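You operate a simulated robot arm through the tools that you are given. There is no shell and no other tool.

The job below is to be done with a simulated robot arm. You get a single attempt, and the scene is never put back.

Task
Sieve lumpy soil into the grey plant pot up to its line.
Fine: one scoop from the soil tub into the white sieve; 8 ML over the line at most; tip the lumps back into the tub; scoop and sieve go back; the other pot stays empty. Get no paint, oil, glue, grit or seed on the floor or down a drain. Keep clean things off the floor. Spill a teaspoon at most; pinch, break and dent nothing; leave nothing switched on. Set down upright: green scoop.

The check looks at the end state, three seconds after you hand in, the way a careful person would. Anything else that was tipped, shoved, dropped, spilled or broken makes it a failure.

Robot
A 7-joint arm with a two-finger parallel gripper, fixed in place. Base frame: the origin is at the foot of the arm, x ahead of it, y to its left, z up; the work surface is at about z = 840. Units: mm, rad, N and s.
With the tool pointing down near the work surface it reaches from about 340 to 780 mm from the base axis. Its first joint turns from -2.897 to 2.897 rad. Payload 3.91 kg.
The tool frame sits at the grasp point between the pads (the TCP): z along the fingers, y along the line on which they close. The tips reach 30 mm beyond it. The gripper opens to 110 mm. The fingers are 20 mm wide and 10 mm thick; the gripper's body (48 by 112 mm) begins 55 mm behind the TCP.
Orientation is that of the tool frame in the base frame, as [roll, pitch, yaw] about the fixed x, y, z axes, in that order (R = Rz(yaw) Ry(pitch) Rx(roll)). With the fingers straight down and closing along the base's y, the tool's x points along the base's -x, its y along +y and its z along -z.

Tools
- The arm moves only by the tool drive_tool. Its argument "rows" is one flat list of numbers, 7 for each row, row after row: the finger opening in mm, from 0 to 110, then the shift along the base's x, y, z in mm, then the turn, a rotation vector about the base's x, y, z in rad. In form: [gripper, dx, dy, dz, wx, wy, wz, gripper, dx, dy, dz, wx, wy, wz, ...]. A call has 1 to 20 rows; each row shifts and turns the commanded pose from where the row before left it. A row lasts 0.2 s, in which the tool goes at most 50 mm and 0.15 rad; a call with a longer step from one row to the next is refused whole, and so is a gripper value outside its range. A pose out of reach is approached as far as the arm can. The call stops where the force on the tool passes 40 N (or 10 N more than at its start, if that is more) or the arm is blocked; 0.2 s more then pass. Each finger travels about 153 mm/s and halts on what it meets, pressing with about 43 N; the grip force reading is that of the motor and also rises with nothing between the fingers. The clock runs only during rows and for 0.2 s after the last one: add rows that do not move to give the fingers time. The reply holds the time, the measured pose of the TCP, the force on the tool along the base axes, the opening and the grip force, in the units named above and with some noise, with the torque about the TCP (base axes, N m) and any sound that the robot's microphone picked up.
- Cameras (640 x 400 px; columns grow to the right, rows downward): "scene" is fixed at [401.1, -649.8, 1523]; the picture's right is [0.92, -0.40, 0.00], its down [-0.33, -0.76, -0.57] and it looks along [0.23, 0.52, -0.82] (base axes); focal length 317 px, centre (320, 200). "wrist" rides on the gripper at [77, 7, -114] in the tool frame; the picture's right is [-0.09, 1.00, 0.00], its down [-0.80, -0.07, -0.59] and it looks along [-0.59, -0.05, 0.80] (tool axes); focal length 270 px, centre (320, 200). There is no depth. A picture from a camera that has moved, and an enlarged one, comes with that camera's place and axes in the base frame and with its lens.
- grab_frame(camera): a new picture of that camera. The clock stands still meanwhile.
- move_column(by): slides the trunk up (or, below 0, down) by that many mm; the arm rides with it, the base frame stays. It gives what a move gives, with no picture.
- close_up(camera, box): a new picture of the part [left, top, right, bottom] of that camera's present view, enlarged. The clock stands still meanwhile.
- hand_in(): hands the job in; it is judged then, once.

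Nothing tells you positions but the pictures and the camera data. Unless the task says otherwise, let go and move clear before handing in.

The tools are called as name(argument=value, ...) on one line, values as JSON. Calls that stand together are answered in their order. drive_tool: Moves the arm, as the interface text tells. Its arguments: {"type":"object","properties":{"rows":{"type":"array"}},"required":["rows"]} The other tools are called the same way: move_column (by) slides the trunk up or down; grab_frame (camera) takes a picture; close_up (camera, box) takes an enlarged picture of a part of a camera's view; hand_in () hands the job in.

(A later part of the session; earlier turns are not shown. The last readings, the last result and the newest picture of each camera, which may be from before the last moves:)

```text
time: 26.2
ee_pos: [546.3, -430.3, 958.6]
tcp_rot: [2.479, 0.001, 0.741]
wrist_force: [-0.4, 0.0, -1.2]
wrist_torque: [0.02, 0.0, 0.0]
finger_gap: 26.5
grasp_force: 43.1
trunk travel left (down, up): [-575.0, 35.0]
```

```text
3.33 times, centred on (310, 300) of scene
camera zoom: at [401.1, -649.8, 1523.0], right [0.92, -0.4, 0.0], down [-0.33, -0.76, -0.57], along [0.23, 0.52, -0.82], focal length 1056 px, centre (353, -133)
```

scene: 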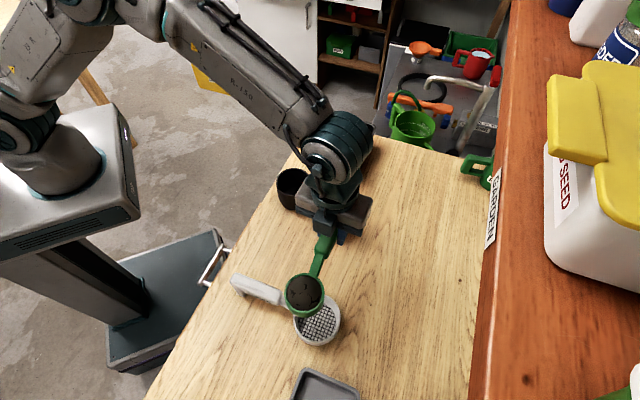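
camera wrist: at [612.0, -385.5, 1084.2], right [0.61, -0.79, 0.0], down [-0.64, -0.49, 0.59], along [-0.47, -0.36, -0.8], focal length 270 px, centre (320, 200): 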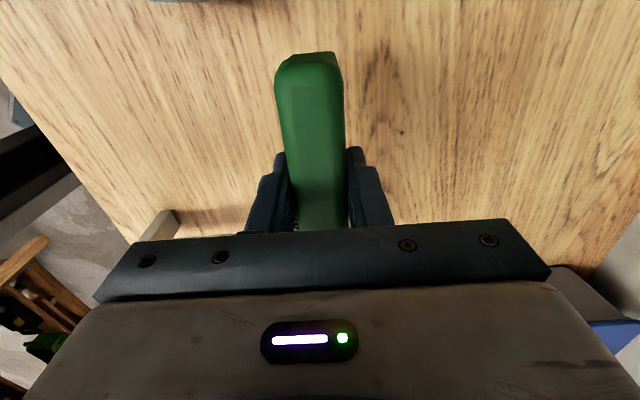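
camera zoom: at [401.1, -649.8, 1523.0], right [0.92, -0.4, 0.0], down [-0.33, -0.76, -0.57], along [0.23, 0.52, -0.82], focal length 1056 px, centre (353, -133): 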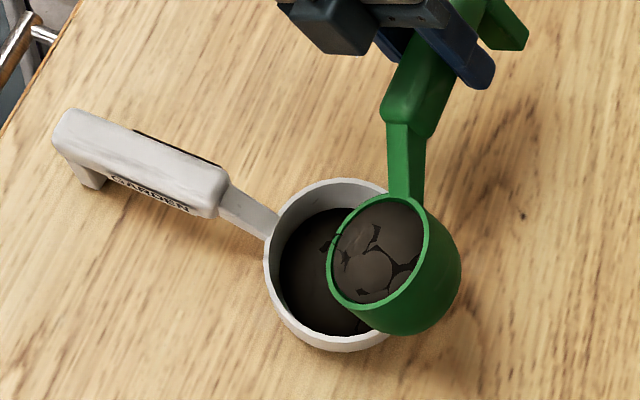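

Soil has started to flow and now covers the mesh. Before pouring more I'll check closely whether any is passing through onto the bench.

close_up(camera="scene", box=[285, 285, 355, 355])

drive_tool(rows=[20, 0, 0, 0, 0, 0, 0, 20, 0, 0, 0, 0, 0, 0, 20, 0, 0, 0, 0, 0, 0, 20, 0, 0, 0, 0, 0, 0, 20, 0, 0, 0, 0, 0, 0])

close_up(camera="scene", box=[285, 285, 355, 355])

```text
5.71 times, centred on (320, 320) of scene
camera zoom: at [401.1, -649.8, 1523.0], right [0.92, -0.4, 0.0], down [-0.33, -0.76, -0.57], along [0.23, 0.52, -0.82], focal length 1811 px, centre (320, -486)
```

zoom: 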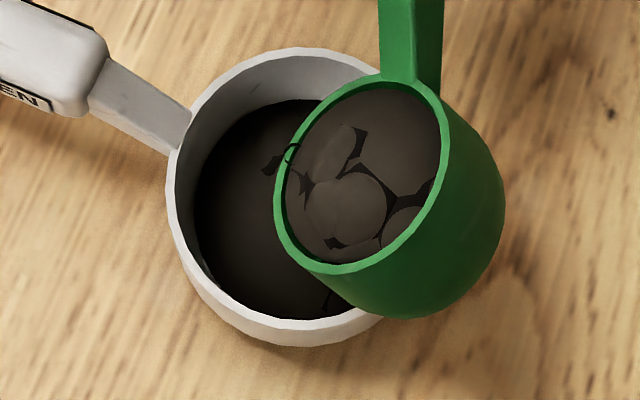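

```text
time: 27.4
ee_pos: [547.0, -430.2, 958.3]
tcp_rot: [2.481, 0.001, 0.744]
wrist_force: [0.4, -0.1, -1.9]
wrist_torque: [0.02, -0.01, 0.01]
finger_gap: 26.5
grasp_force: 42.9
trunk travel left (down, up): [-575.0, 35.0]
```

```text
5.71 times, centred on (320, 320) of scene
camera zoom: at [401.1, -649.8, 1523.0], right [0.92, -0.4, 0.0], down [-0.33, -0.76, -0.57], along [0.23, 0.52, -0.82], focal length 1811 px, centre (320, -486)
```

zoom: 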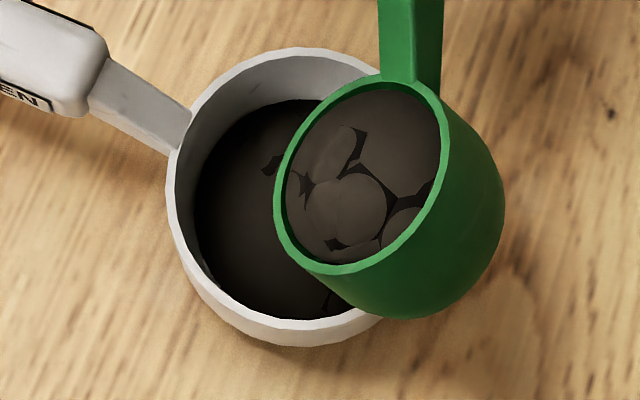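

The soil rests on the mesh with no leak, and nothing changed over 1.2 s. I'll keep rolling, tracking so the lip stays over the sieve's centre.

drive_tool(rows=[20, -1.85, 2, 0, -0.0443, -0.0405, 0, 20, -1.85, 2, 0, -0.0443, -0.0405, 0, 20, 0, 0, 0, 0, 0, 0, 20, -1.85, 2, 0, -0.0443, -0.0405, 0, 20, -1.85, 2, 0, -0.0443, -0.0405, 0, 20, 0, 0, 0, 0, 0, 0])

close_up(camera="scene", box=[270, 270, 370, 360])

grab_frame(camera="scene")

```text
time: 28.8
ee_pos: [538.3, -422.4, 959.9]
tcp_rot: [2.24, 0.0, 0.744]
wrist_force: [-0.6, 0.1, -2.5]
wrist_torque: [0.05, 0.02, 0.05]
finger_gap: 26.4
grasp_force: 43.1
trunk travel left (down, up): [-575.0, 35.0]
```

```text
4.44 times, centred on (320, 315) of scene
camera zoom: at [401.1, -649.8, 1523.0], right [0.92, -0.4, 0.0], down [-0.33, -0.76, -0.57], along [0.23, 0.52, -0.82], focal length 1409 px, centre (320, -311)
```

zoom: 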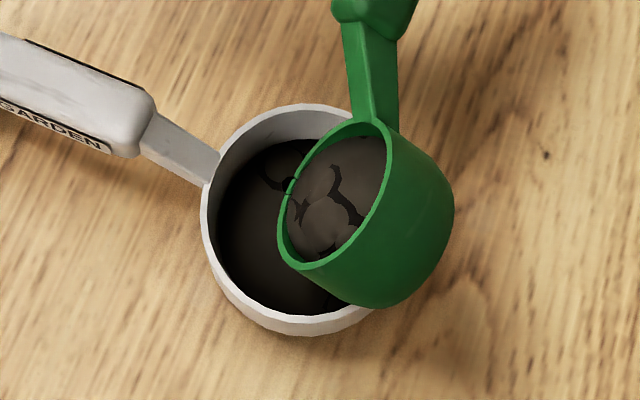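

```text
taken
```

scene: 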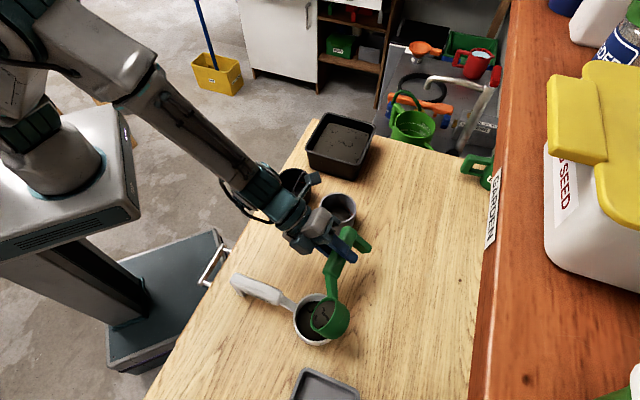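

About half has poured cleanly into the sieve. I'll continue to about 75°.

drive_tool(rows=[20, -1.7, 1.85, 0, -0.0443, -0.0405, 0, 20, -1.7, 1.85, 0, -0.0443, -0.0405, 0, 20, 0, 0, 0, 0, 0, 0, 20, -1.7, 1.85, 0, -0.0443, -0.0405, 0, 20, -1.7, 1.85, 0, -0.0443, -0.0405, 0, 20, -1.7, 1.85, 0, -0.0443, -0.0405, 0, 20, -1.7, 1.85, 0, -0.0443, -0.0405, 0, 20, 0, 0, 0, 0, 0, 0])

close_up(camera="scene", box=[270, 270, 370, 360])

grab_frame(camera="scene")

```text
time: 30.6
ee_pos: [528.7, -411.1, 958.1]
tcp_rot: [1.88, 0.002, 0.742]
wrist_force: [-0.1, 0.0, -0.2]
wrist_torque: [0.04, 0.01, -0.02]
finger_gap: 26.4
grasp_force: 43.2
trunk travel left (down, up): [-575.0, 35.0]
```

```text
4.44 times, centred on (320, 315) of scene
camera zoom: at [401.1, -649.8, 1523.0], right [0.92, -0.4, 0.0], down [-0.33, -0.76, -0.57], along [0.23, 0.52, -0.82], focal length 1409 px, centre (320, -311)
```

zoom: 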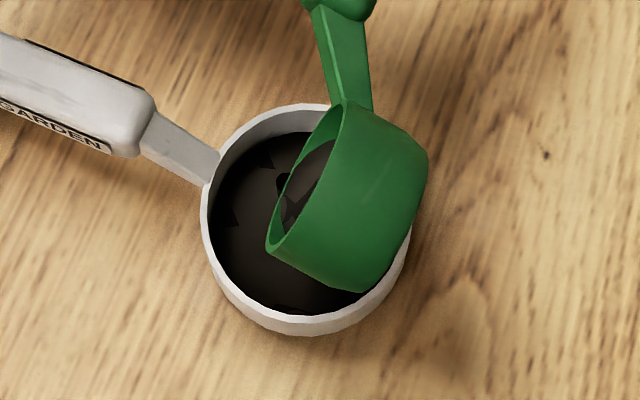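

```text
taken
```

scene: 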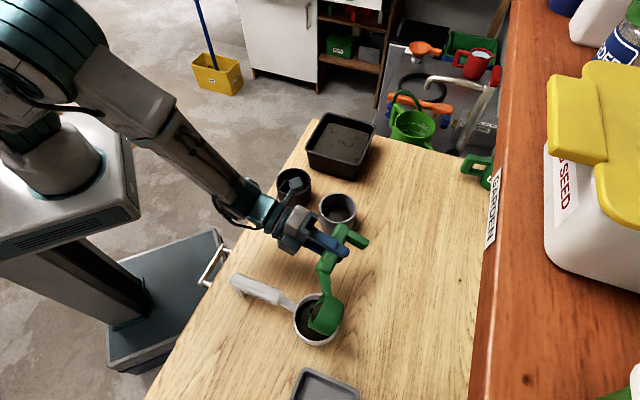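

The pour is clean at 72°. I'll go on to about 92°, raising slightly so the wrist stays well clear of the bench.

drive_tool(rows=[20, -1.5, 1.65, 1, -0.0443, -0.0405, 0, 20, -1.5, 1.65, 1, -0.0443, -0.0405, 0, 20, 0, 0, 0, 0, 0, 0, 20, -1.5, 1.65, 1, -0.0443, -0.0405, 0, 20, -1.5, 1.65, 1, -0.0443, -0.0405, 0, 20, -1.5, 1.65, 1, -0.0443, -0.0405, 0, 20, 0, 0, 0, 0, 0, 0])

close_up(camera="scene", box=[270, 270, 370, 360])

close_up(camera="scene", box=[200, 140, 400, 280])

```text
time: 32.2
ee_pos: [520.7, -402.8, 964.0]
tcp_rot: [1.581, 0.001, 0.741]
wrist_force: [0.5, -0.5, -1.1]
wrist_torque: [0.01, -0.01, 0.01]
finger_gap: 26.5
grasp_force: 43.2
trunk travel left (down, up): [-575.0, 35.0]
```

```text
4.44 times, centred on (320, 315) of scene
camera zoom: at [401.1, -649.8, 1523.0], right [0.92, -0.4, 0.0], down [-0.33, -0.76, -0.57], along [0.23, 0.52, -0.82], focal length 1409 px, centre (320, -311)
```

zoom: 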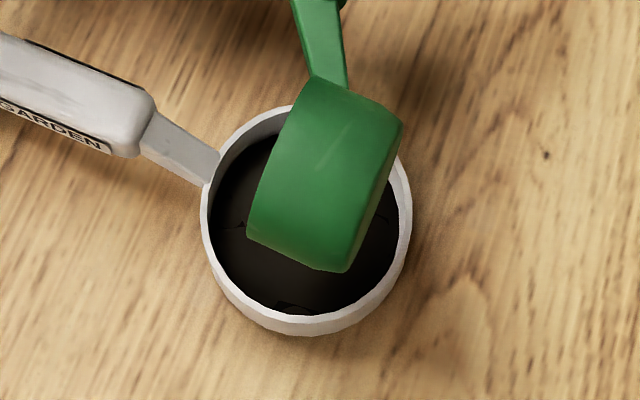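

```text
2.86 times, centred on (300, 210) of scene
camera zoom: at [401.1, -649.8, 1523.0], right [0.92, -0.4, 0.0], down [-0.33, -0.76, -0.57], along [0.23, 0.52, -0.82], focal length 906 px, centre (377, 171)
```

zoom: 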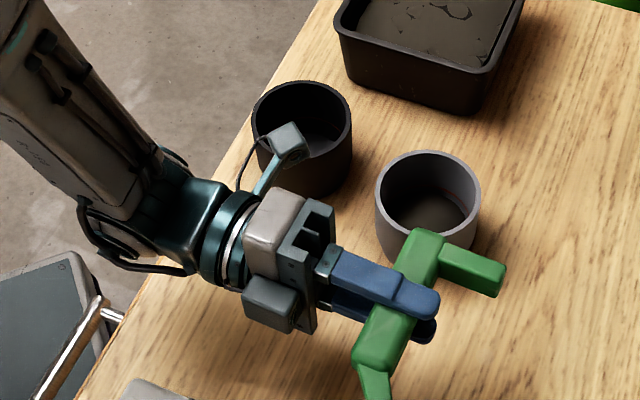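

The scoop is at 89° with soil well inside the sieve. I'll check whether any is left in the cup and how much room the wrist has.

grab_frame(camera="wrist")

grab_frame(camera="scene")

```text
taken
camera wrist: at [500.5, -264.8, 971.6], right [-0.06, -0.07, 1.0], down [-0.99, -0.1, -0.06], along [0.11, -0.99, -0.06], focal length 270 px, centre (320, 200)
```

wrist: 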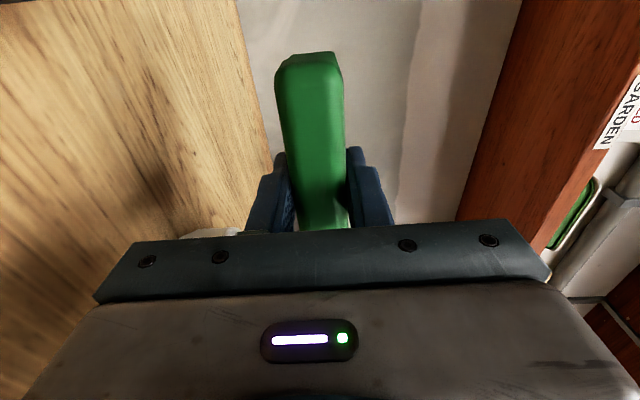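

```text
taken
```

scene: 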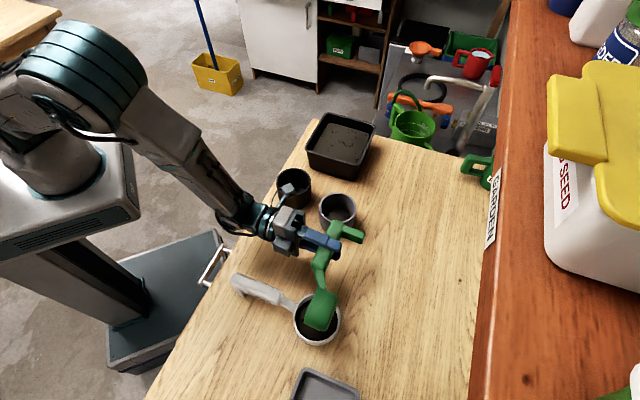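

There is ample clearance. I'll roll a bit past vertical while raising, so the remaining soil slides out.

drive_tool(rows=[20, -1.2, 1.3, 4, -0.0517, -0.0473, 0, 20, -1.2, 1.3, 4, -0.0517, -0.0473, 0, 20, -1.2, 1.3, 4, -0.0517, -0.0473, 0, 20, -1.2, 1.3, 4, -0.0517, -0.0473, 0, 20, 0, 0, 0, 0, 0, 0, 20, 0, 0, 0, 0, 0, 0])

close_up(camera="scene", box=[270, 270, 370, 360])

close_up(camera="scene", box=[200, 140, 400, 280])

```text
time: 33.6
ee_pos: [516.4, -398.5, 980.3]
tcp_rot: [1.3, 0.002, 0.742]
wrist_force: [0.8, 0.3, 0.2]
wrist_torque: [0.02, 0.03, -0.04]
finger_gap: 26.2
grasp_force: 42.8
trunk travel left (down, up): [-575.0, 35.0]
```

```text
4.44 times, centred on (320, 315) of scene
camera zoom: at [401.1, -649.8, 1523.0], right [0.92, -0.4, 0.0], down [-0.33, -0.76, -0.57], along [0.23, 0.52, -0.82], focal length 1409 px, centre (320, -311)
```

zoom: 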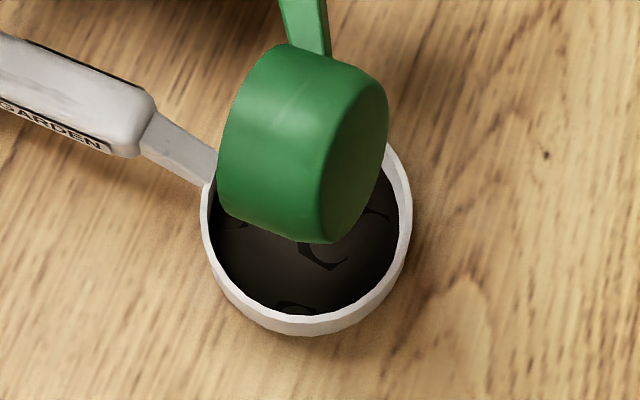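

```text
2.86 times, centred on (300, 210) of scene
camera zoom: at [401.1, -649.8, 1523.0], right [0.92, -0.4, 0.0], down [-0.33, -0.76, -0.57], along [0.23, 0.52, -0.82], focal length 906 px, centre (377, 171)
```

zoom: 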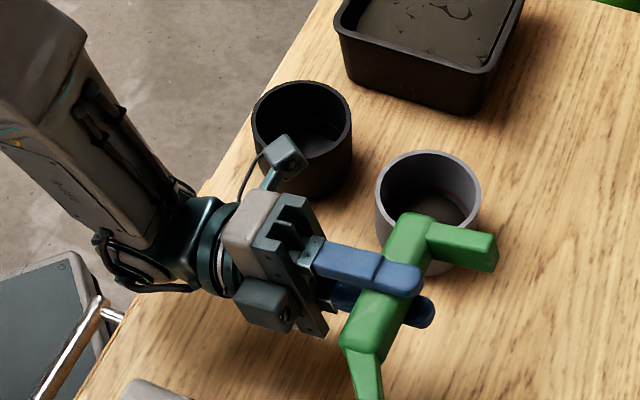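

At 105° the sieve surface shows the lumps now. I'll go to about 122° while raising, so the scoop empties fully.

drive_tool(rows=[20, -1.1, 1.2, 7, -0.0554, -0.0506, 0, 20, -1.1, 1.2, 7, -0.0554, -0.0506, 0, 20, -1.1, 1.2, 7, -0.0554, -0.0506, 0, 20, -1.1, 1.2, 7, -0.0554, -0.0506, 0, 20, 0, 0, 0, 0, 0, 0, 20, 0, 0, 0, 0, 0, 0])

close_up(camera="scene", box=[270, 270, 370, 360])

close_up(camera="scene", box=[200, 140, 400, 280])

```text
time: 35.0
ee_pos: [511.6, -391.7, 1008.4]
tcp_rot: [0.999, 0.003, 0.739]
wrist_force: [-0.3, 0.7, -0.6]
wrist_torque: [0.02, -0.02, -0.01]
finger_gap: 26.1
grasp_force: 42.9
trunk travel left (down, up): [-575.0, 35.0]
```

```text
4.44 times, centred on (320, 315) of scene
camera zoom: at [401.1, -649.8, 1523.0], right [0.92, -0.4, 0.0], down [-0.33, -0.76, -0.57], along [0.23, 0.52, -0.82], focal length 1409 px, centre (320, -311)
```

zoom: 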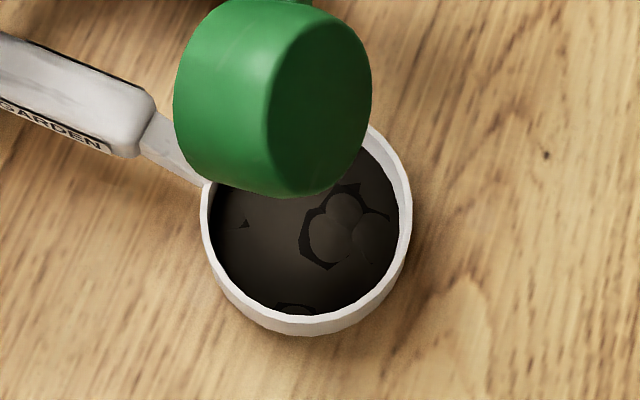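

```text
2.86 times, centred on (300, 210) of scene
camera zoom: at [401.1, -649.8, 1523.0], right [0.92, -0.4, 0.0], down [-0.33, -0.76, -0.57], along [0.23, 0.52, -0.82], focal length 906 px, centre (377, 171)
```

zoom: 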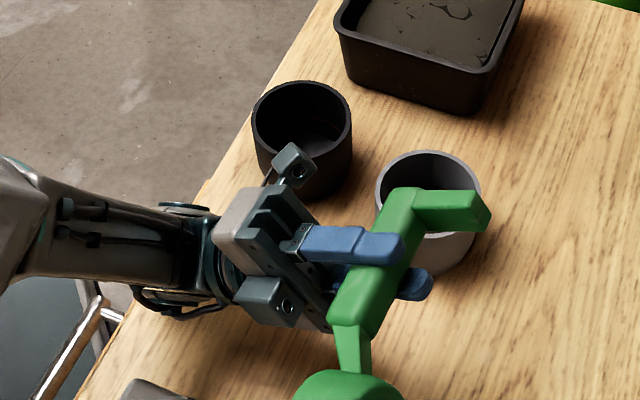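

More lumps dropped into the sieve and the scoop should be empty. I'll roll it back upright above the sieve and look inside.

drive_tool(rows=[20, 1, -1.1, 5, 0.0737, 0.0674, 0, 20, 1.5, -1.6, 5, 0.1032, 0.0944, 0, 20, 1.5, -1.6, 5, 0.1032, 0.0944, 0, 20, 1.5, -1.6, 4, 0.1032, 0.0944, 0, 20, 1.5, -1.6, 4, 0.1032, 0.0944, 0, 20, 1.5, -1.6, 4, 0.1032, 0.0944, 0, 20, 1.5, -1.6, 2, 0.1032, 0.0944, 0, 20, 1.5, -1.6, 2, 0.1032, 0.0944, 0, 20, 1.5, -1.6, 2, 0.1032, 0.0944, 0, 20, 1.5, -1.6, 0, 0.1032, 0.0944, 0, 20, 1.5, -1.6, 0, 0.1032, 0.0944, 0, 20, 1.5, -1.6, 0, 0.1032, 0.0944, 0, 20, 1.5, -1.6, 0, 0.1032, 0.0944, 0, 20, 1.5, -1.6, 0, 0.1032, 0.0944, 0, 20, 1.5, -1.6, 0, 0.1032, 0.0944, 0, 20, 0, 0, 0, 0.0598, 0.0547, 0, 20, 0, 0, 0, 0, 0, 0])

close_up(camera="scene", box=[240, 240, 380, 360])

grab_frame(camera="scene")

```text
time: 38.6
ee_pos: [525.1, -416.8, 1018.5]
tcp_rot: [3.141, 0.001, 0.743]
wrist_force: [0.4, 0.1, -0.1]
wrist_torque: [0.01, 0.0, 0.01]
finger_gap: 26.1
grasp_force: 43.2
out of reach, approached as far as the arm can: row 11
trunk travel left (down, up): [-575.0, 35.0]
```

```text
3.33 times, centred on (310, 300) of scene
camera zoom: at [401.1, -649.8, 1523.0], right [0.92, -0.4, 0.0], down [-0.33, -0.76, -0.57], along [0.23, 0.52, -0.82], focal length 1056 px, centre (353, -133)
```

zoom: 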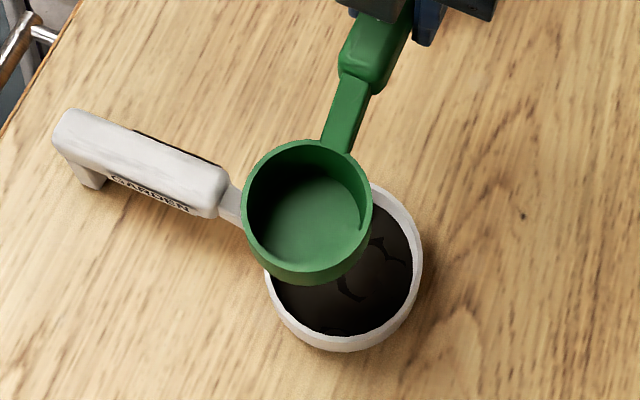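

```text
taken
```

scene: 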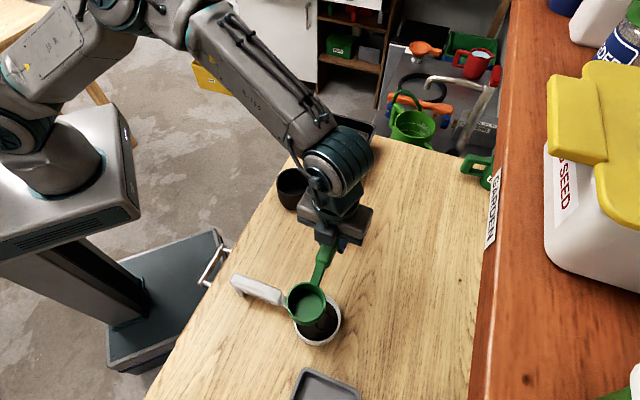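

The scoop is empty and clean, and the sieve holds the whole scoopful. I'll turn the scoop back to its original heading and bring it above its old spot.

drive_tool(rows=[20, -2.3, 5.7, 1, 0, 0, 0.06, 20, -4.66, 11.54, 1, 0, 0, 0.125, 20, -4.66, 11.54, 1, 0, 0, 0.125, 20, -4.66, 11.54, 1, 0, 0, 0.125, 20, -4.66, 11.54, 0, 0, 0, 0.125, 20, -4.66, 11.54, 0, 0, 0, 0.125, 20, -4.66, 11.54, 0, 0, 0, 0.125, 20, -4.66, 11.54, 0, 0, 0, 0.125, 20, -4.66, 11.54, 0, 0, 0, 0.125, 20, -4.66, 11.54, 0, 0, 0, 0.125, 20, -4.66, 11.54, 0, 0, 0, 0.125, 20, -4.66, 11.54, 0, 0, 0, 0.125, 20, -2.3, 5.8, 0, 0, 0, 0.064, 20, 0, 0, 0, 0, 0, 0])

grab_frame(camera="scene")

```text
time: 41.6
ee_pos: [471.1, -279.3, 1022.8]
tcp_rot: [3.14, 0.001, 2.242]
wrist_force: [-0.3, -0.2, -1.3]
wrist_torque: [-0.02, -0.01, -0.04]
finger_gap: 26.3
grasp_force: 43.3
trunk travel left (down, up): [-575.0, 35.0]
```

```text
taken
```

scene: 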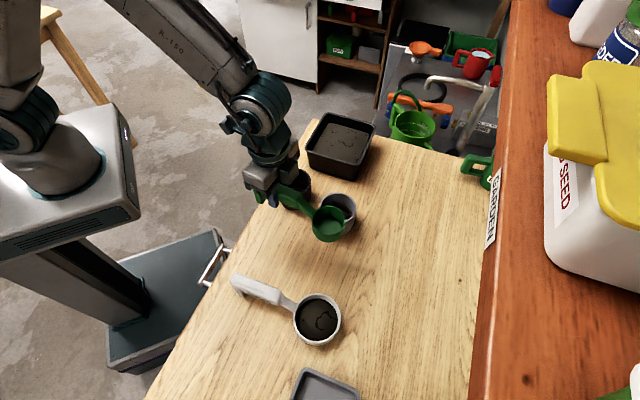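

The scoop is back over its old place, within 2 mm. I'll correct that and lower it in decreasing steps.

drive_tool(rows=[20, -1, 0.5, -15, 0, 0, 0, 20, -0.9, 0.5, -25, 0, 0, 0, 20, 0, 0, -25, 0, 0, 0, 20, 0, 0, -25, 0, 0, 0, 20, 0, 0, -15, 0, 0, 0, 20, 0, 0, -8, 0, 0, 0, 20, 0, 0, -5, 0, 0, 0, 20, 0, 0, 0, 0, 0, 0])

close_up(camera="scene", box=[220, 170, 360, 270])

```text
time: 43.4
ee_pos: [466.6, -277.3, 903.4]
tcp_rot: [3.138, 0.0, 2.24]
wrist_force: [0.7, -0.2, -1.0]
wrist_torque: [0.02, -0.03, -0.03]
finger_gap: 26.4
grasp_force: 43.0
trunk travel left (down, up): [-575.0, 35.0]
```

```text
4.00 times, centred on (290, 220) of scene
camera zoom: at [401.1, -649.8, 1523.0], right [0.92, -0.4, 0.0], down [-0.33, -0.76, -0.57], along [0.23, 0.52, -0.82], focal length 1268 px, centre (440, 120)
```

zoom: 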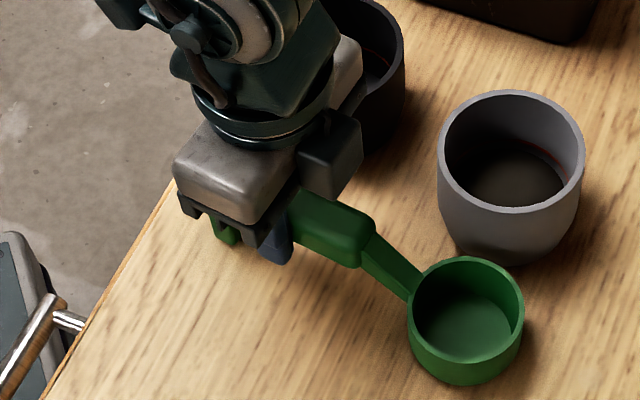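

It's 3 mm above its resting height and nearly on its original spot. I'll nudge it about 2 mm and lower it in 1 mm steps, watching the force.

drive_tool(rows=[20, 2, -0.8, 0, 0, 0, 0, 20, 0, 0, -1, 0, 0, 0, 20, 0, 0, -1, 0, 0, 0, 20, 0, 0, -0.7, 0, 0, 0, 20, 0, 0, 0, 0, 0, 0])

close_up(camera="scene", box=[220, 170, 360, 270])

```text
time: 44.6
ee_pos: [469.9, -278.7, 901.5]
tcp_rot: [3.14, 0.002, 2.243]
wrist_force: [-1.1, 0.8, 7.1]
wrist_torque: [-0.89, -0.5, -0.05]
finger_gap: 26.1
grasp_force: 42.6
trunk travel left (down, up): [-575.0, 35.0]
```

```text
4.00 times, centred on (290, 220) of scene
camera zoom: at [401.1, -649.8, 1523.0], right [0.92, -0.4, 0.0], down [-0.33, -0.76, -0.57], along [0.23, 0.52, -0.82], focal length 1268 px, centre (440, 120)
```

zoom: 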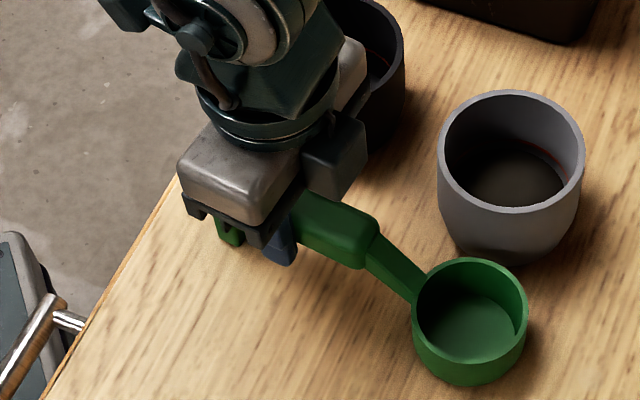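

The cup has touched down with a light 7 N contact, in its original position. I'll open the fingers and rise straight up.

drive_tool(rows=[28, 0, 0, 0, 0, 0, 0, 34, 0, 0, 0, 0, 0, 0, 45, 0, 0, 0, 0, 0, 0, 60, 0, 0, 0, 0, 0, 0, 60, 0, 0, 0, 0, 0, 0])

drive_tool(rows=[60, 0, 0, 10, 0, 0, 0, 60, 0, 0, 20, 0, 0, 0, 60, 0, 0, 30, 0, 0, 0, 60, 0, 0, 40, 0, 0, 0, 60, 0, 0, 30, 0, 0, 0, 60, 0, 0, 0, 0, 0, 0])

close_up(camera="scene", box=[220, 170, 360, 270])

grab_frame(camera="wrist")

```text
time: 45.8
ee_pos: [468.6, -278.7, 902.7]
tcp_rot: [3.136, 0.002, 2.242]
wrist_force: [0.3, 0.2, -0.4]
wrist_torque: [-0.02, 0.0, -0.04]
finger_gap: 60.1
grasp_force: 0.1
trunk travel left (down, up): [-575.0, 35.0]
```

```text
time: 47.2
ee_pos: [469.6, -278.0, 1032.2]
tcp_rot: [3.14, 0.0, 2.241]
wrist_force: [-0.4, -0.4, 0.3]
wrist_torque: [0.0, -0.02, -0.01]
finger_gap: 59.9
grasp_force: 0.1
trunk travel left (down, up): [-575.0, 35.0]
```

```text
4.00 times, centred on (290, 220) of scene
camera zoom: at [401.1, -649.8, 1523.0], right [0.92, -0.4, 0.0], down [-0.33, -0.76, -0.57], along [0.23, 0.52, -0.82], focal length 1268 px, centre (440, 120)
```

zoom: 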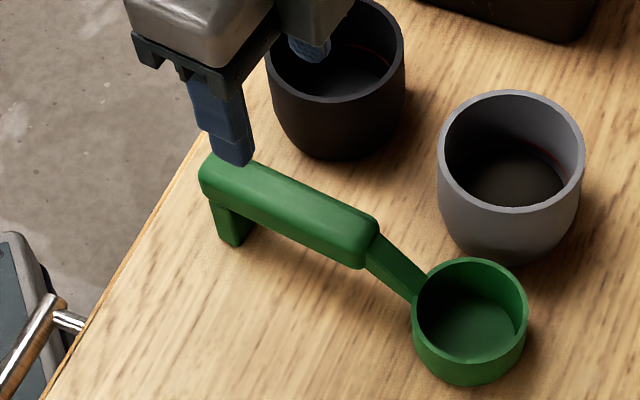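

```text
taken
camera wrist: at [427.3, -212.8, 1146.5], right [0.83, 0.55, 0.0], down [0.44, -0.67, 0.59], along [0.33, -0.49, -0.8], focal length 270 px, centre (320, 200)
```

wrist: 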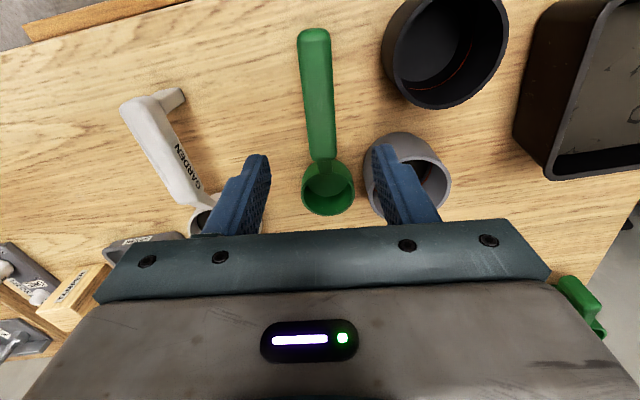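

The scoop stands upright in its original place. Next I'll move above the sieve handle to measure it.

drive_tool(rows=[60, -12, -18, 0, 0, 0, 0, 60, -18, -29, 0, 0, 0, 0, 60, -18, -30, 0, 0, 0, 0, 60, -18, -30, 0, 0, 0, 0, 60, -12, -20, 0, 0, 0, 0, 60, -6, -10, 0, 0, 0, 0, 60, 0, 0, 0, 0, 0, 0])

grab_frame(camera="wrist")

close_up(camera="scene", box=[200, 240, 370, 370])

```text
time: 48.8
ee_pos: [385.7, -416.1, 1031.8]
tcp_rot: [3.139, 0.001, 2.243]
wrist_force: [-1.3, -0.2, 0.2]
wrist_torque: [-0.01, -0.02, -0.04]
finger_gap: 60.2
grasp_force: 0.2
trunk travel left (down, up): [-575.0, 35.0]
```

```text
taken
camera wrist: at [342.7, -350.5, 1146.3], right [0.83, 0.55, 0.0], down [0.44, -0.67, 0.59], along [0.33, -0.49, -0.8], focal length 270 px, centre (320, 200)
```

wrist: 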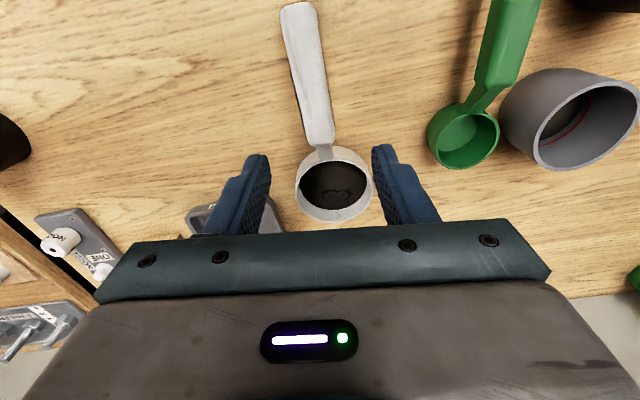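

```text
3.08 times, centred on (285, 305) of scene
camera zoom: at [401.1, -649.8, 1523.0], right [0.92, -0.4, 0.0], down [-0.33, -0.76, -0.57], along [0.23, 0.52, -0.82], focal length 975 px, centre (428, -123)
```

zoom: 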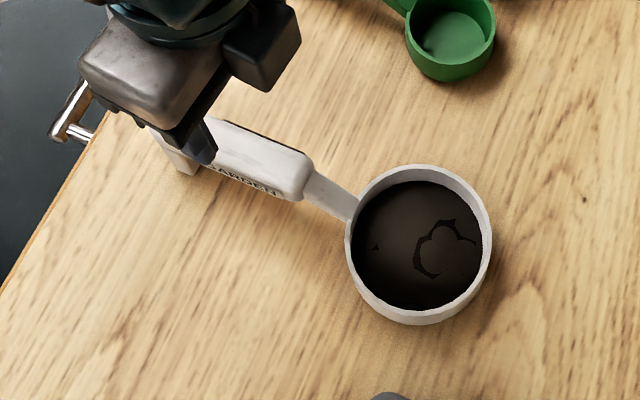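

close_up(camera="wrist", box=[240, 0, 400, 110])

close_up(camera="wrist", box=[250, 110, 410, 230])

```text
3.64 times, centred on (320, 55) of wrist
camera zoom: at [342.7, -350.5, 1146.3], right [0.83, 0.55, 0.0], down [0.44, -0.67, 0.59], along [0.33, -0.49, -0.8], focal length 983 px, centre (320, 727)
```

zoom: 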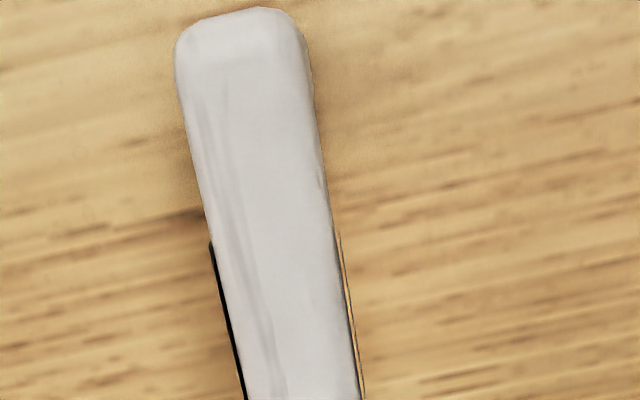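

```text
3.33 times, centred on (330, 170) of wrist
camera zoom: at [342.7, -350.5, 1146.3], right [0.83, 0.55, 0.0], down [0.44, -0.67, 0.59], along [0.33, -0.49, -0.8], focal length 901 px, centre (287, 300)
```

zoom: 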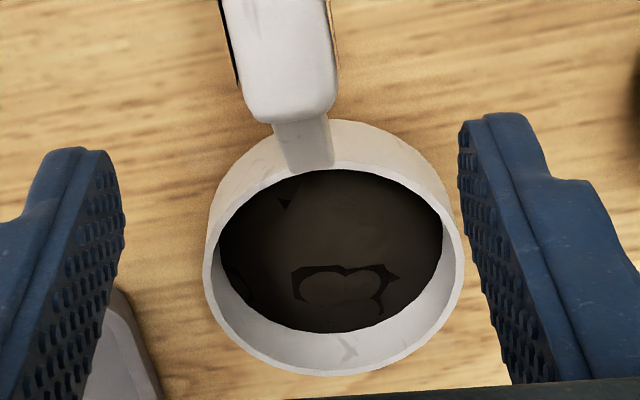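

The sieve handle's centre line runs from (333,-365) toward the cup at (456,-492), heading about -47°, with the same height and width as the scoop's. I'll align to it and go partway down.

drive_tool(rows=[60, -5, 2.7, 0, 0, 0, 0.04, 60, -5, 2.7, 0, 0, 0, 0.038, 60, 0, 0, -30, 0, 0, 0, 60, 0, 0, -30, 0, 0, 0, 60, 0, 0, -20, 0, 0, 0, 60, 0, 0, 0, 0, 0, 0])

grab_frame(camera="wrist")

```text
time: 50.2
ee_pos: [376.0, -411.0, 950.6]
tcp_rot: [3.14, 0.001, 2.32]
wrist_force: [0.3, 0.0, -1.2]
wrist_torque: [-0.01, 0.02, 0.02]
finger_gap: 60.3
grasp_force: 0.2
trunk travel left (down, up): [-575.0, 35.0]
```

```text
taken
camera wrist: at [328.2, -348.5, 1065.6], right [0.79, 0.61, 0.0], down [0.49, -0.64, 0.59], along [0.37, -0.47, -0.8], focal length 270 px, centre (320, 200)
```

wrist: 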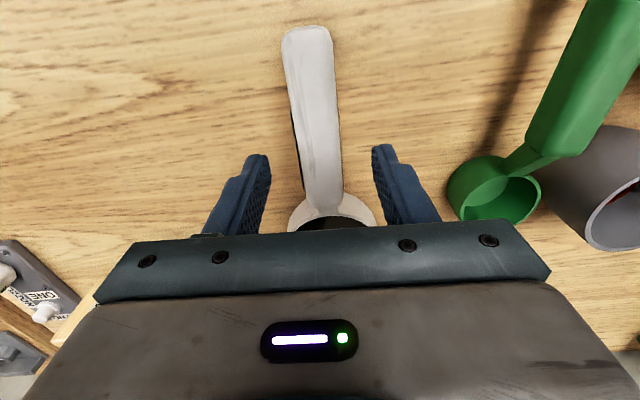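

The handle is centred between the fingers. I'll go down to grip height.

drive_tool(rows=[60, 0, 0, -20, 0, 0, 0, 60, 0, 0, -18, 0, 0, 0, 60, 0, 0, -11, 0, 0, 0, 60, 0, 0, 0, 0, 0, 0])

grab_frame(camera="wrist")

close_up(camera="scene", box=[200, 240, 370, 370])

```text
time: 51.2
ee_pos: [376.3, -410.3, 902.6]
tcp_rot: [3.138, 0.0, 2.319]
wrist_force: [-1.0, -1.3, 0.0]
wrist_torque: [-0.02, 0.02, 0.01]
finger_gap: 60.2
grasp_force: 0.1
trunk travel left (down, up): [-575.0, 35.0]
```

```text
taken
camera wrist: at [328.3, -348.3, 1016.9], right [0.79, 0.61, 0.0], down [0.49, -0.64, 0.59], along [0.37, -0.47, -0.8], focal length 270 px, centre (320, 200)
```

wrist: 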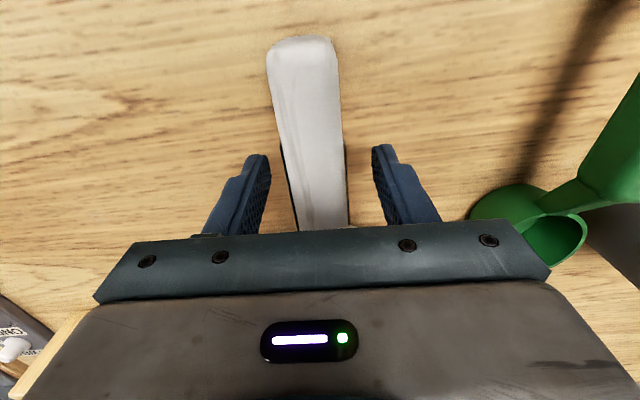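

```text
3.08 times, centred on (285, 305) of scene
camera zoom: at [401.1, -649.8, 1523.0], right [0.92, -0.4, 0.0], down [-0.33, -0.76, -0.57], along [0.23, 0.52, -0.82], focal length 975 px, centre (428, -123)
```

zoom: 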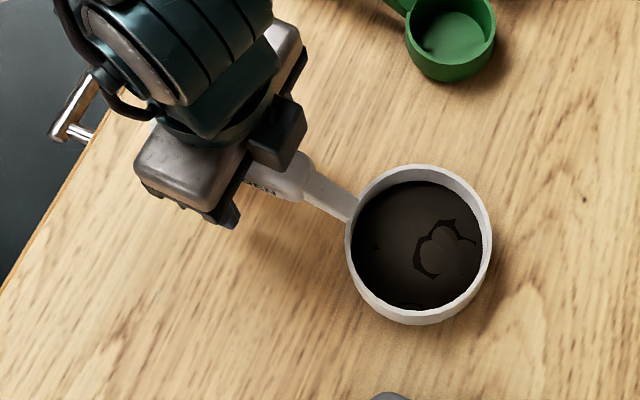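

The fingers are either side of the sieve handle and nothing has been touched. I'll close gently.

drive_tool(rows=[46, 0, 0, 0, 0, 0, 0, 38, 0, 0, 0, 0, 0, 0, 32, 0, 0, 0, 0, 0, 0, 26, 0, 0, 0, 0, 0, 0, 20, 0, 0, 0, 0, 0, 0, 20, 0, 0, 0, 0, 0, 0])

close_up(camera="scene", box=[200, 240, 370, 370])

grab_frame(camera="wrist")

```text
time: 52.6
ee_pos: [374.9, -409.9, 903.3]
tcp_rot: [3.139, 0.002, 2.32]
wrist_force: [0.3, 0.0, 1.9]
wrist_torque: [-0.02, 0.06, -0.06]
finger_gap: 26.4
grasp_force: 43.0
trunk travel left (down, up): [-575.0, 35.0]
```

```text
3.08 times, centred on (285, 305) of scene
camera zoom: at [401.1, -649.8, 1523.0], right [0.92, -0.4, 0.0], down [-0.33, -0.76, -0.57], along [0.23, 0.52, -0.82], focal length 975 px, centre (428, -123)
```

zoom: 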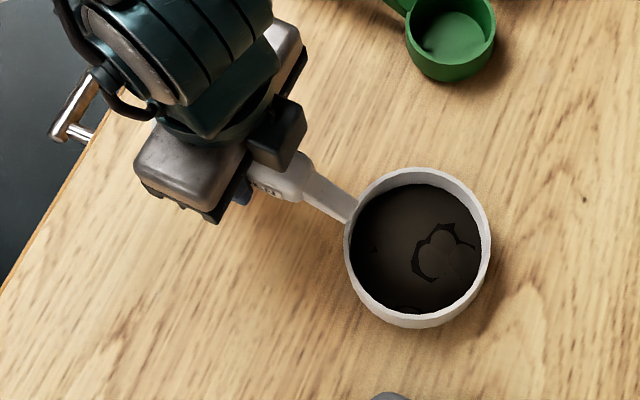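

```text
taken
camera wrist: at [328.3, -348.4, 1017.2], right [0.79, 0.61, 0.0], down [0.49, -0.64, 0.59], along [0.37, -0.47, -0.8], focal length 270 px, centre (320, 200)
```

wrist: 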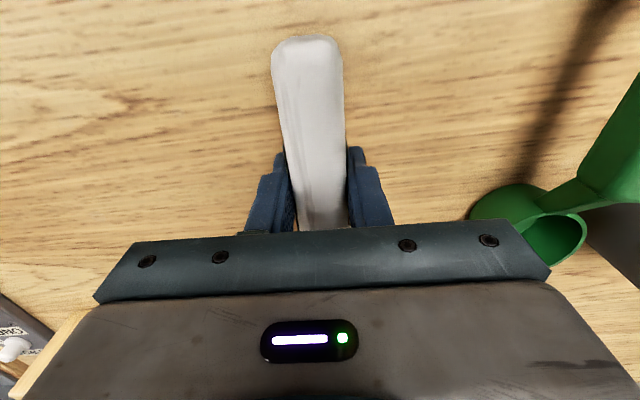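

The sieve is gripped at 26.4 mm and its cup moved only about 2 mm. I'll lift it slowly by a few millimetres first and check for leakage.

drive_tool(rows=[20, 0, 0, 2, 0, 0, 0, 20, 0, 0, 4, 0, 0, 0, 20, 0, 0, 5, 0, 0, 0, 20, 0, 0, 3, 0, 0, 0, 20, 0, 0, 0, 0, 0, 0])

close_up(camera="scene", box=[260, 260, 370, 360])

```text
time: 53.8
ee_pos: [377.1, -410.0, 917.9]
tcp_rot: [3.141, 0.001, 2.321]
wrist_force: [-0.5, 0.3, -1.4]
wrist_torque: [0.01, 0.02, 0.0]
finger_gap: 26.7
grasp_force: 42.9
trunk travel left (down, up): [-575.0, 35.0]
```

```text
4.00 times, centred on (315, 310) of scene
camera zoom: at [401.1, -649.8, 1523.0], right [0.92, -0.4, 0.0], down [-0.33, -0.76, -0.57], along [0.23, 0.52, -0.82], focal length 1268 px, centre (340, -240)
```

zoom: 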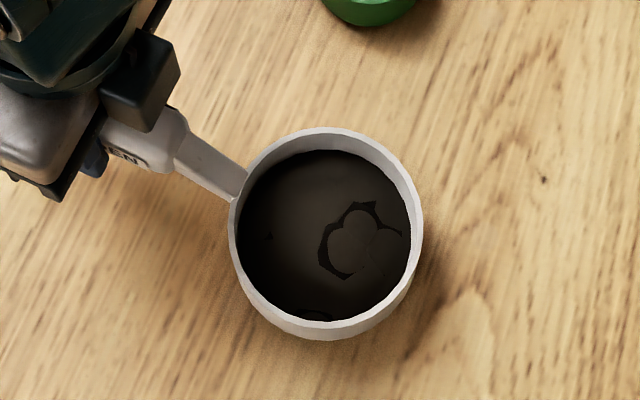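

Nothing has leaked. I'll keep lifting smoothly to carry height.

drive_tool(rows=[20, 0, 0, 3, 0, 0, 0, 20, 0, 0, 6, 0, 0, 0, 20, 0, 0, 9, 0, 0, 0, 20, 0, 0, 11, 0, 0, 0, 20, 0, 0, 12, 0, 0, 0, 20, 0, 0, 12, 0, 0, 0, 20, 0, 0, 11, 0, 0, 0, 20, 0, 0, 9, 0, 0, 0, 20, 0, 0, 6, 0, 0, 0, 20, 0, 0, 3, 0, 0, 0, 20, 0, 0, 0, 0, 0, 0])

close_up(camera="scene", box=[220, 220, 380, 360])

```text
time: 56.2
ee_pos: [375.0, -409.9, 999.7]
tcp_rot: [3.14, 0.0, 2.319]
wrist_force: [-0.9, -1.4, -1.9]
wrist_torque: [0.07, -0.01, 0.0]
finger_gap: 26.8
grasp_force: 43.2
trunk travel left (down, up): [-575.0, 35.0]
```

```text
2.86 times, centred on (300, 290) of scene
camera zoom: at [401.1, -649.8, 1523.0], right [0.92, -0.4, 0.0], down [-0.33, -0.76, -0.57], along [0.23, 0.52, -0.82], focal length 906 px, centre (377, -57)
```

zoom: 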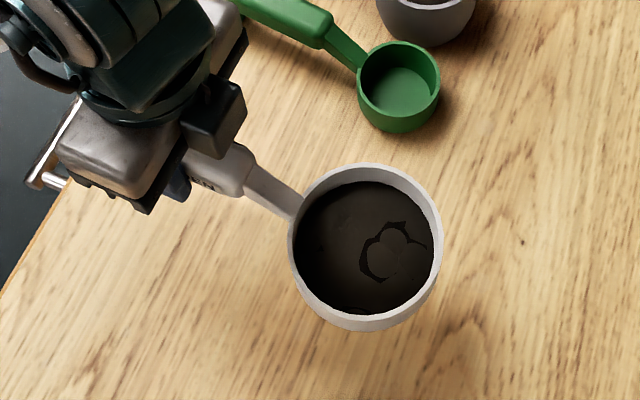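

The lift left no leak on the bench. I'll carry the sieve slowly and level toward the grey pot, stopping just short to line up visually.

drive_tool(rows=[20, 1.5, 2.1, 0, 0, 0, 0, 20, 4, 5.6, 0.5, 0, 0, 0, 20, 7, 9.8, 0.5, 0, 0, 0, 20, 9, 12.6, 0.5, 0, 0, 0, 20, 10, 14, 0.5, 0, 0, 0, 20, 10, 14, 0.5, 0, 0, 0, 20, 10, 14, 0.5, 0, 0, 0, 20, 10, 14, 0, 0, 0, 0, 20, 10, 14, 0, 0, 0, 0, 20, 10, 14, 0, 0, 0, 0, 20, 10, 14, 0, 0, 0, 0, 20, 9, 12.6, 0, 0, 0, 0, 20, 7, 9.8, 0, 0, 0, 0, 20, 4, 5.6, 0, 0, 0, 0, 20, 1.5, 2.1, 0, 0, 0, 0, 20, 0, 0, 0, 0, 0, 0])

close_up(camera="scene", box=[240, 140, 400, 280])

grab_frame(camera="wrist")

```text
time: 59.6
ee_pos: [488.3, -250.6, 1001.5]
tcp_rot: [3.138, 0.0, 2.32]
wrist_force: [-0.3, 0.6, -0.8]
wrist_torque: [0.05, 0.02, -0.01]
finger_gap: 26.5
grasp_force: 43.6
trunk travel left (down, up): [-575.0, 35.0]
```

```text
2.86 times, centred on (320, 210) of scene
camera zoom: at [401.1, -649.8, 1523.0], right [0.92, -0.4, 0.0], down [-0.33, -0.76, -0.57], along [0.23, 0.52, -0.82], focal length 906 px, centre (320, 171)
```

zoom: 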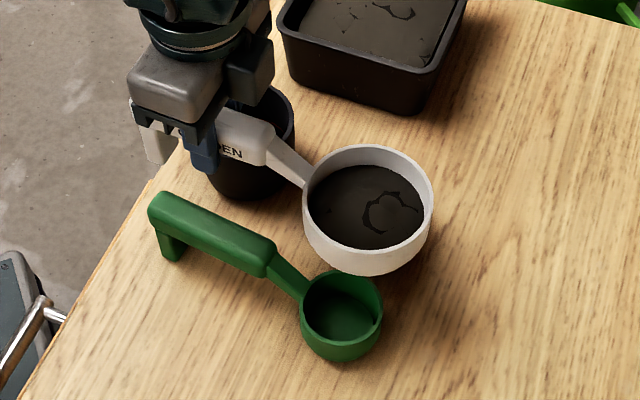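

```text
taken
camera wrist: at [441.5, -189.7, 1115.7], right [0.79, 0.61, 0.0], down [0.49, -0.64, 0.59], along [0.37, -0.47, -0.8], focal length 270 px, centre (320, 200)
```

wrist: 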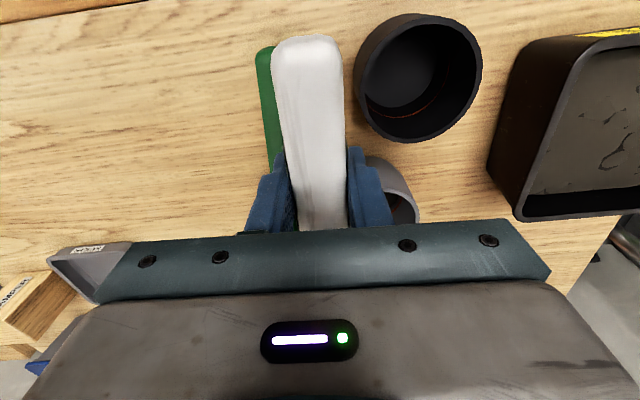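

The sieve is still full with no leak. By image comparison its cup needs to move about (23,40) mm to be over the grey pot, which is near (598,-297). I'll move there slowly.

drive_tool(rows=[20, 1.2, 2, 0, 0, 0, 0, 20, 3, 5, 0, 0, 0, 0, 20, 4.5, 7.7, 0, 0, 0, 0, 20, 4.8, 8.2, 0, 0, 0, 0, 20, 4.5, 7.7, 0, 0, 0, 0, 20, 3, 5, 0, 0, 0, 0, 20, 1.7, 3, 0, 0, 0, 0, 20, 0.8, 1.4, 0, 0, 0, 0, 20, 0, 0, 0, 0, 0, 0])

close_up(camera="scene", box=[270, 140, 400, 250])

grab_frame(camera="wrist")

```text
time: 61.6
ee_pos: [512.3, -211.7, 1001.8]
tcp_rot: [3.14, 0.0, 2.32]
wrist_force: [-0.3, 0.5, -2.1]
wrist_torque: [0.04, 0.02, 0.0]
finger_gap: 26.5
grasp_force: 43.7
trunk travel left (down, up): [-575.0, 35.0]
```

```text
3.64 times, centred on (335, 195) of scene
camera zoom: at [401.1, -649.8, 1523.0], right [0.92, -0.4, 0.0], down [-0.33, -0.76, -0.57], along [0.23, 0.52, -0.82], focal length 1152 px, centre (266, 218)
```

zoom: 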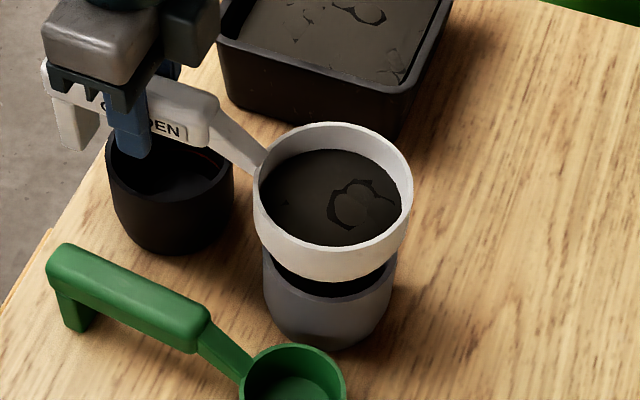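

```text
taken
camera wrist: at [464.7, -149.7, 1115.9], right [0.79, 0.61, 0.0], down [0.49, -0.64, 0.59], along [0.37, -0.47, -0.8], focal length 270 px, centre (320, 200)
```

wrist: 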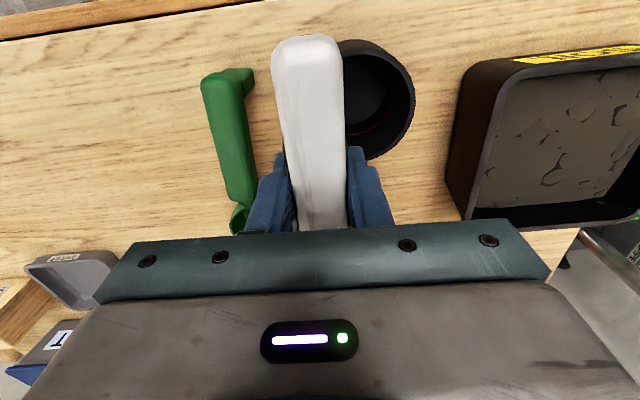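

The sieve is centred over the grey pot to within a couple of millimetres, and I can see the pot's rim below it. I'll lower it to close the gap and recheck.

drive_tool(rows=[20, 0, 0, -3, 0, 0, 0, 20, 0, 0, -5, 0, 0, 0, 20, 0, 0, -4, 0, 0, 0, 20, 0, 0, -2, 0, 0, 0, 20, 0, 0, 0, 0, 0, 0])

close_up(camera="scene", box=[290, 160, 390, 240])

```text
time: 62.8
ee_pos: [512.0, -211.9, 986.7]
tcp_rot: [3.139, 0.0, 2.319]
wrist_force: [0.5, 0.3, -1.7]
wrist_torque: [-0.01, 0.05, 0.0]
finger_gap: 26.3
grasp_force: 42.5
trunk travel left (down, up): [-575.0, 35.0]
```

```text
5.00 times, centred on (340, 200) of scene
camera zoom: at [401.1, -649.8, 1523.0], right [0.92, -0.4, 0.0], down [-0.33, -0.76, -0.57], along [0.23, 0.52, -0.82], focal length 1585 px, centre (220, 200)
```

zoom: 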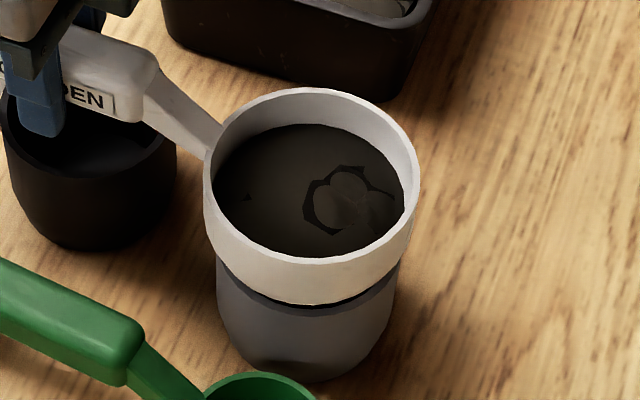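

The sieve sits about 10 mm above the pot's rim and is well centred. I'll try a gentle vertical shake first, so nothing is thrown sideways, and watch the soil level in the sieve.

drive_tool(rows=[20, 0.5, 1, 0, 0, 0, 0, 20, 0, 0, 8, 0, 0, 0, 20, 0, 0, -8, 0, 0, 0, 20, 0, 0, 8, 0, 0, 0, 20, 0, 0, -8, 0, 0, 0, 20, 0, 0, 8, 0, 0, 0, 20, 0, 0, -8, 0, 0, 0, 20, 0, 0, 0, 0, 0, 0])

close_up(camera="scene", box=[290, 160, 390, 240])

```text
time: 64.6
ee_pos: [511.8, -210.6, 988.3]
tcp_rot: [3.139, 0.0, 2.319]
wrist_force: [0.0, -0.3, -1.1]
wrist_torque: [0.01, 0.05, 0.03]
finger_gap: 26.4
grasp_force: 43.1
trunk travel left (down, up): [-575.0, 35.0]
```

```text
5.00 times, centred on (340, 200) of scene
camera zoom: at [401.1, -649.8, 1523.0], right [0.92, -0.4, 0.0], down [-0.33, -0.76, -0.57], along [0.23, 0.52, -0.82], focal length 1585 px, centre (220, 200)
```

zoom: 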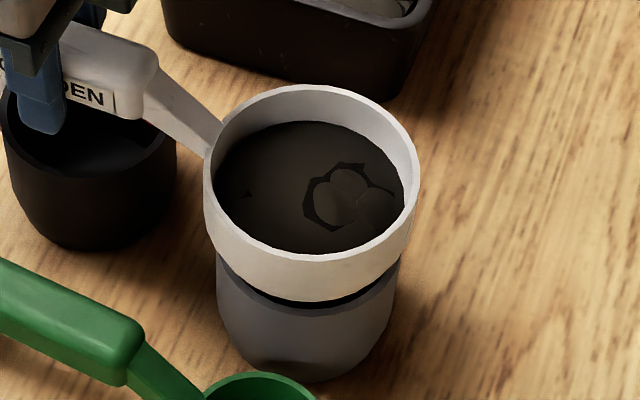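

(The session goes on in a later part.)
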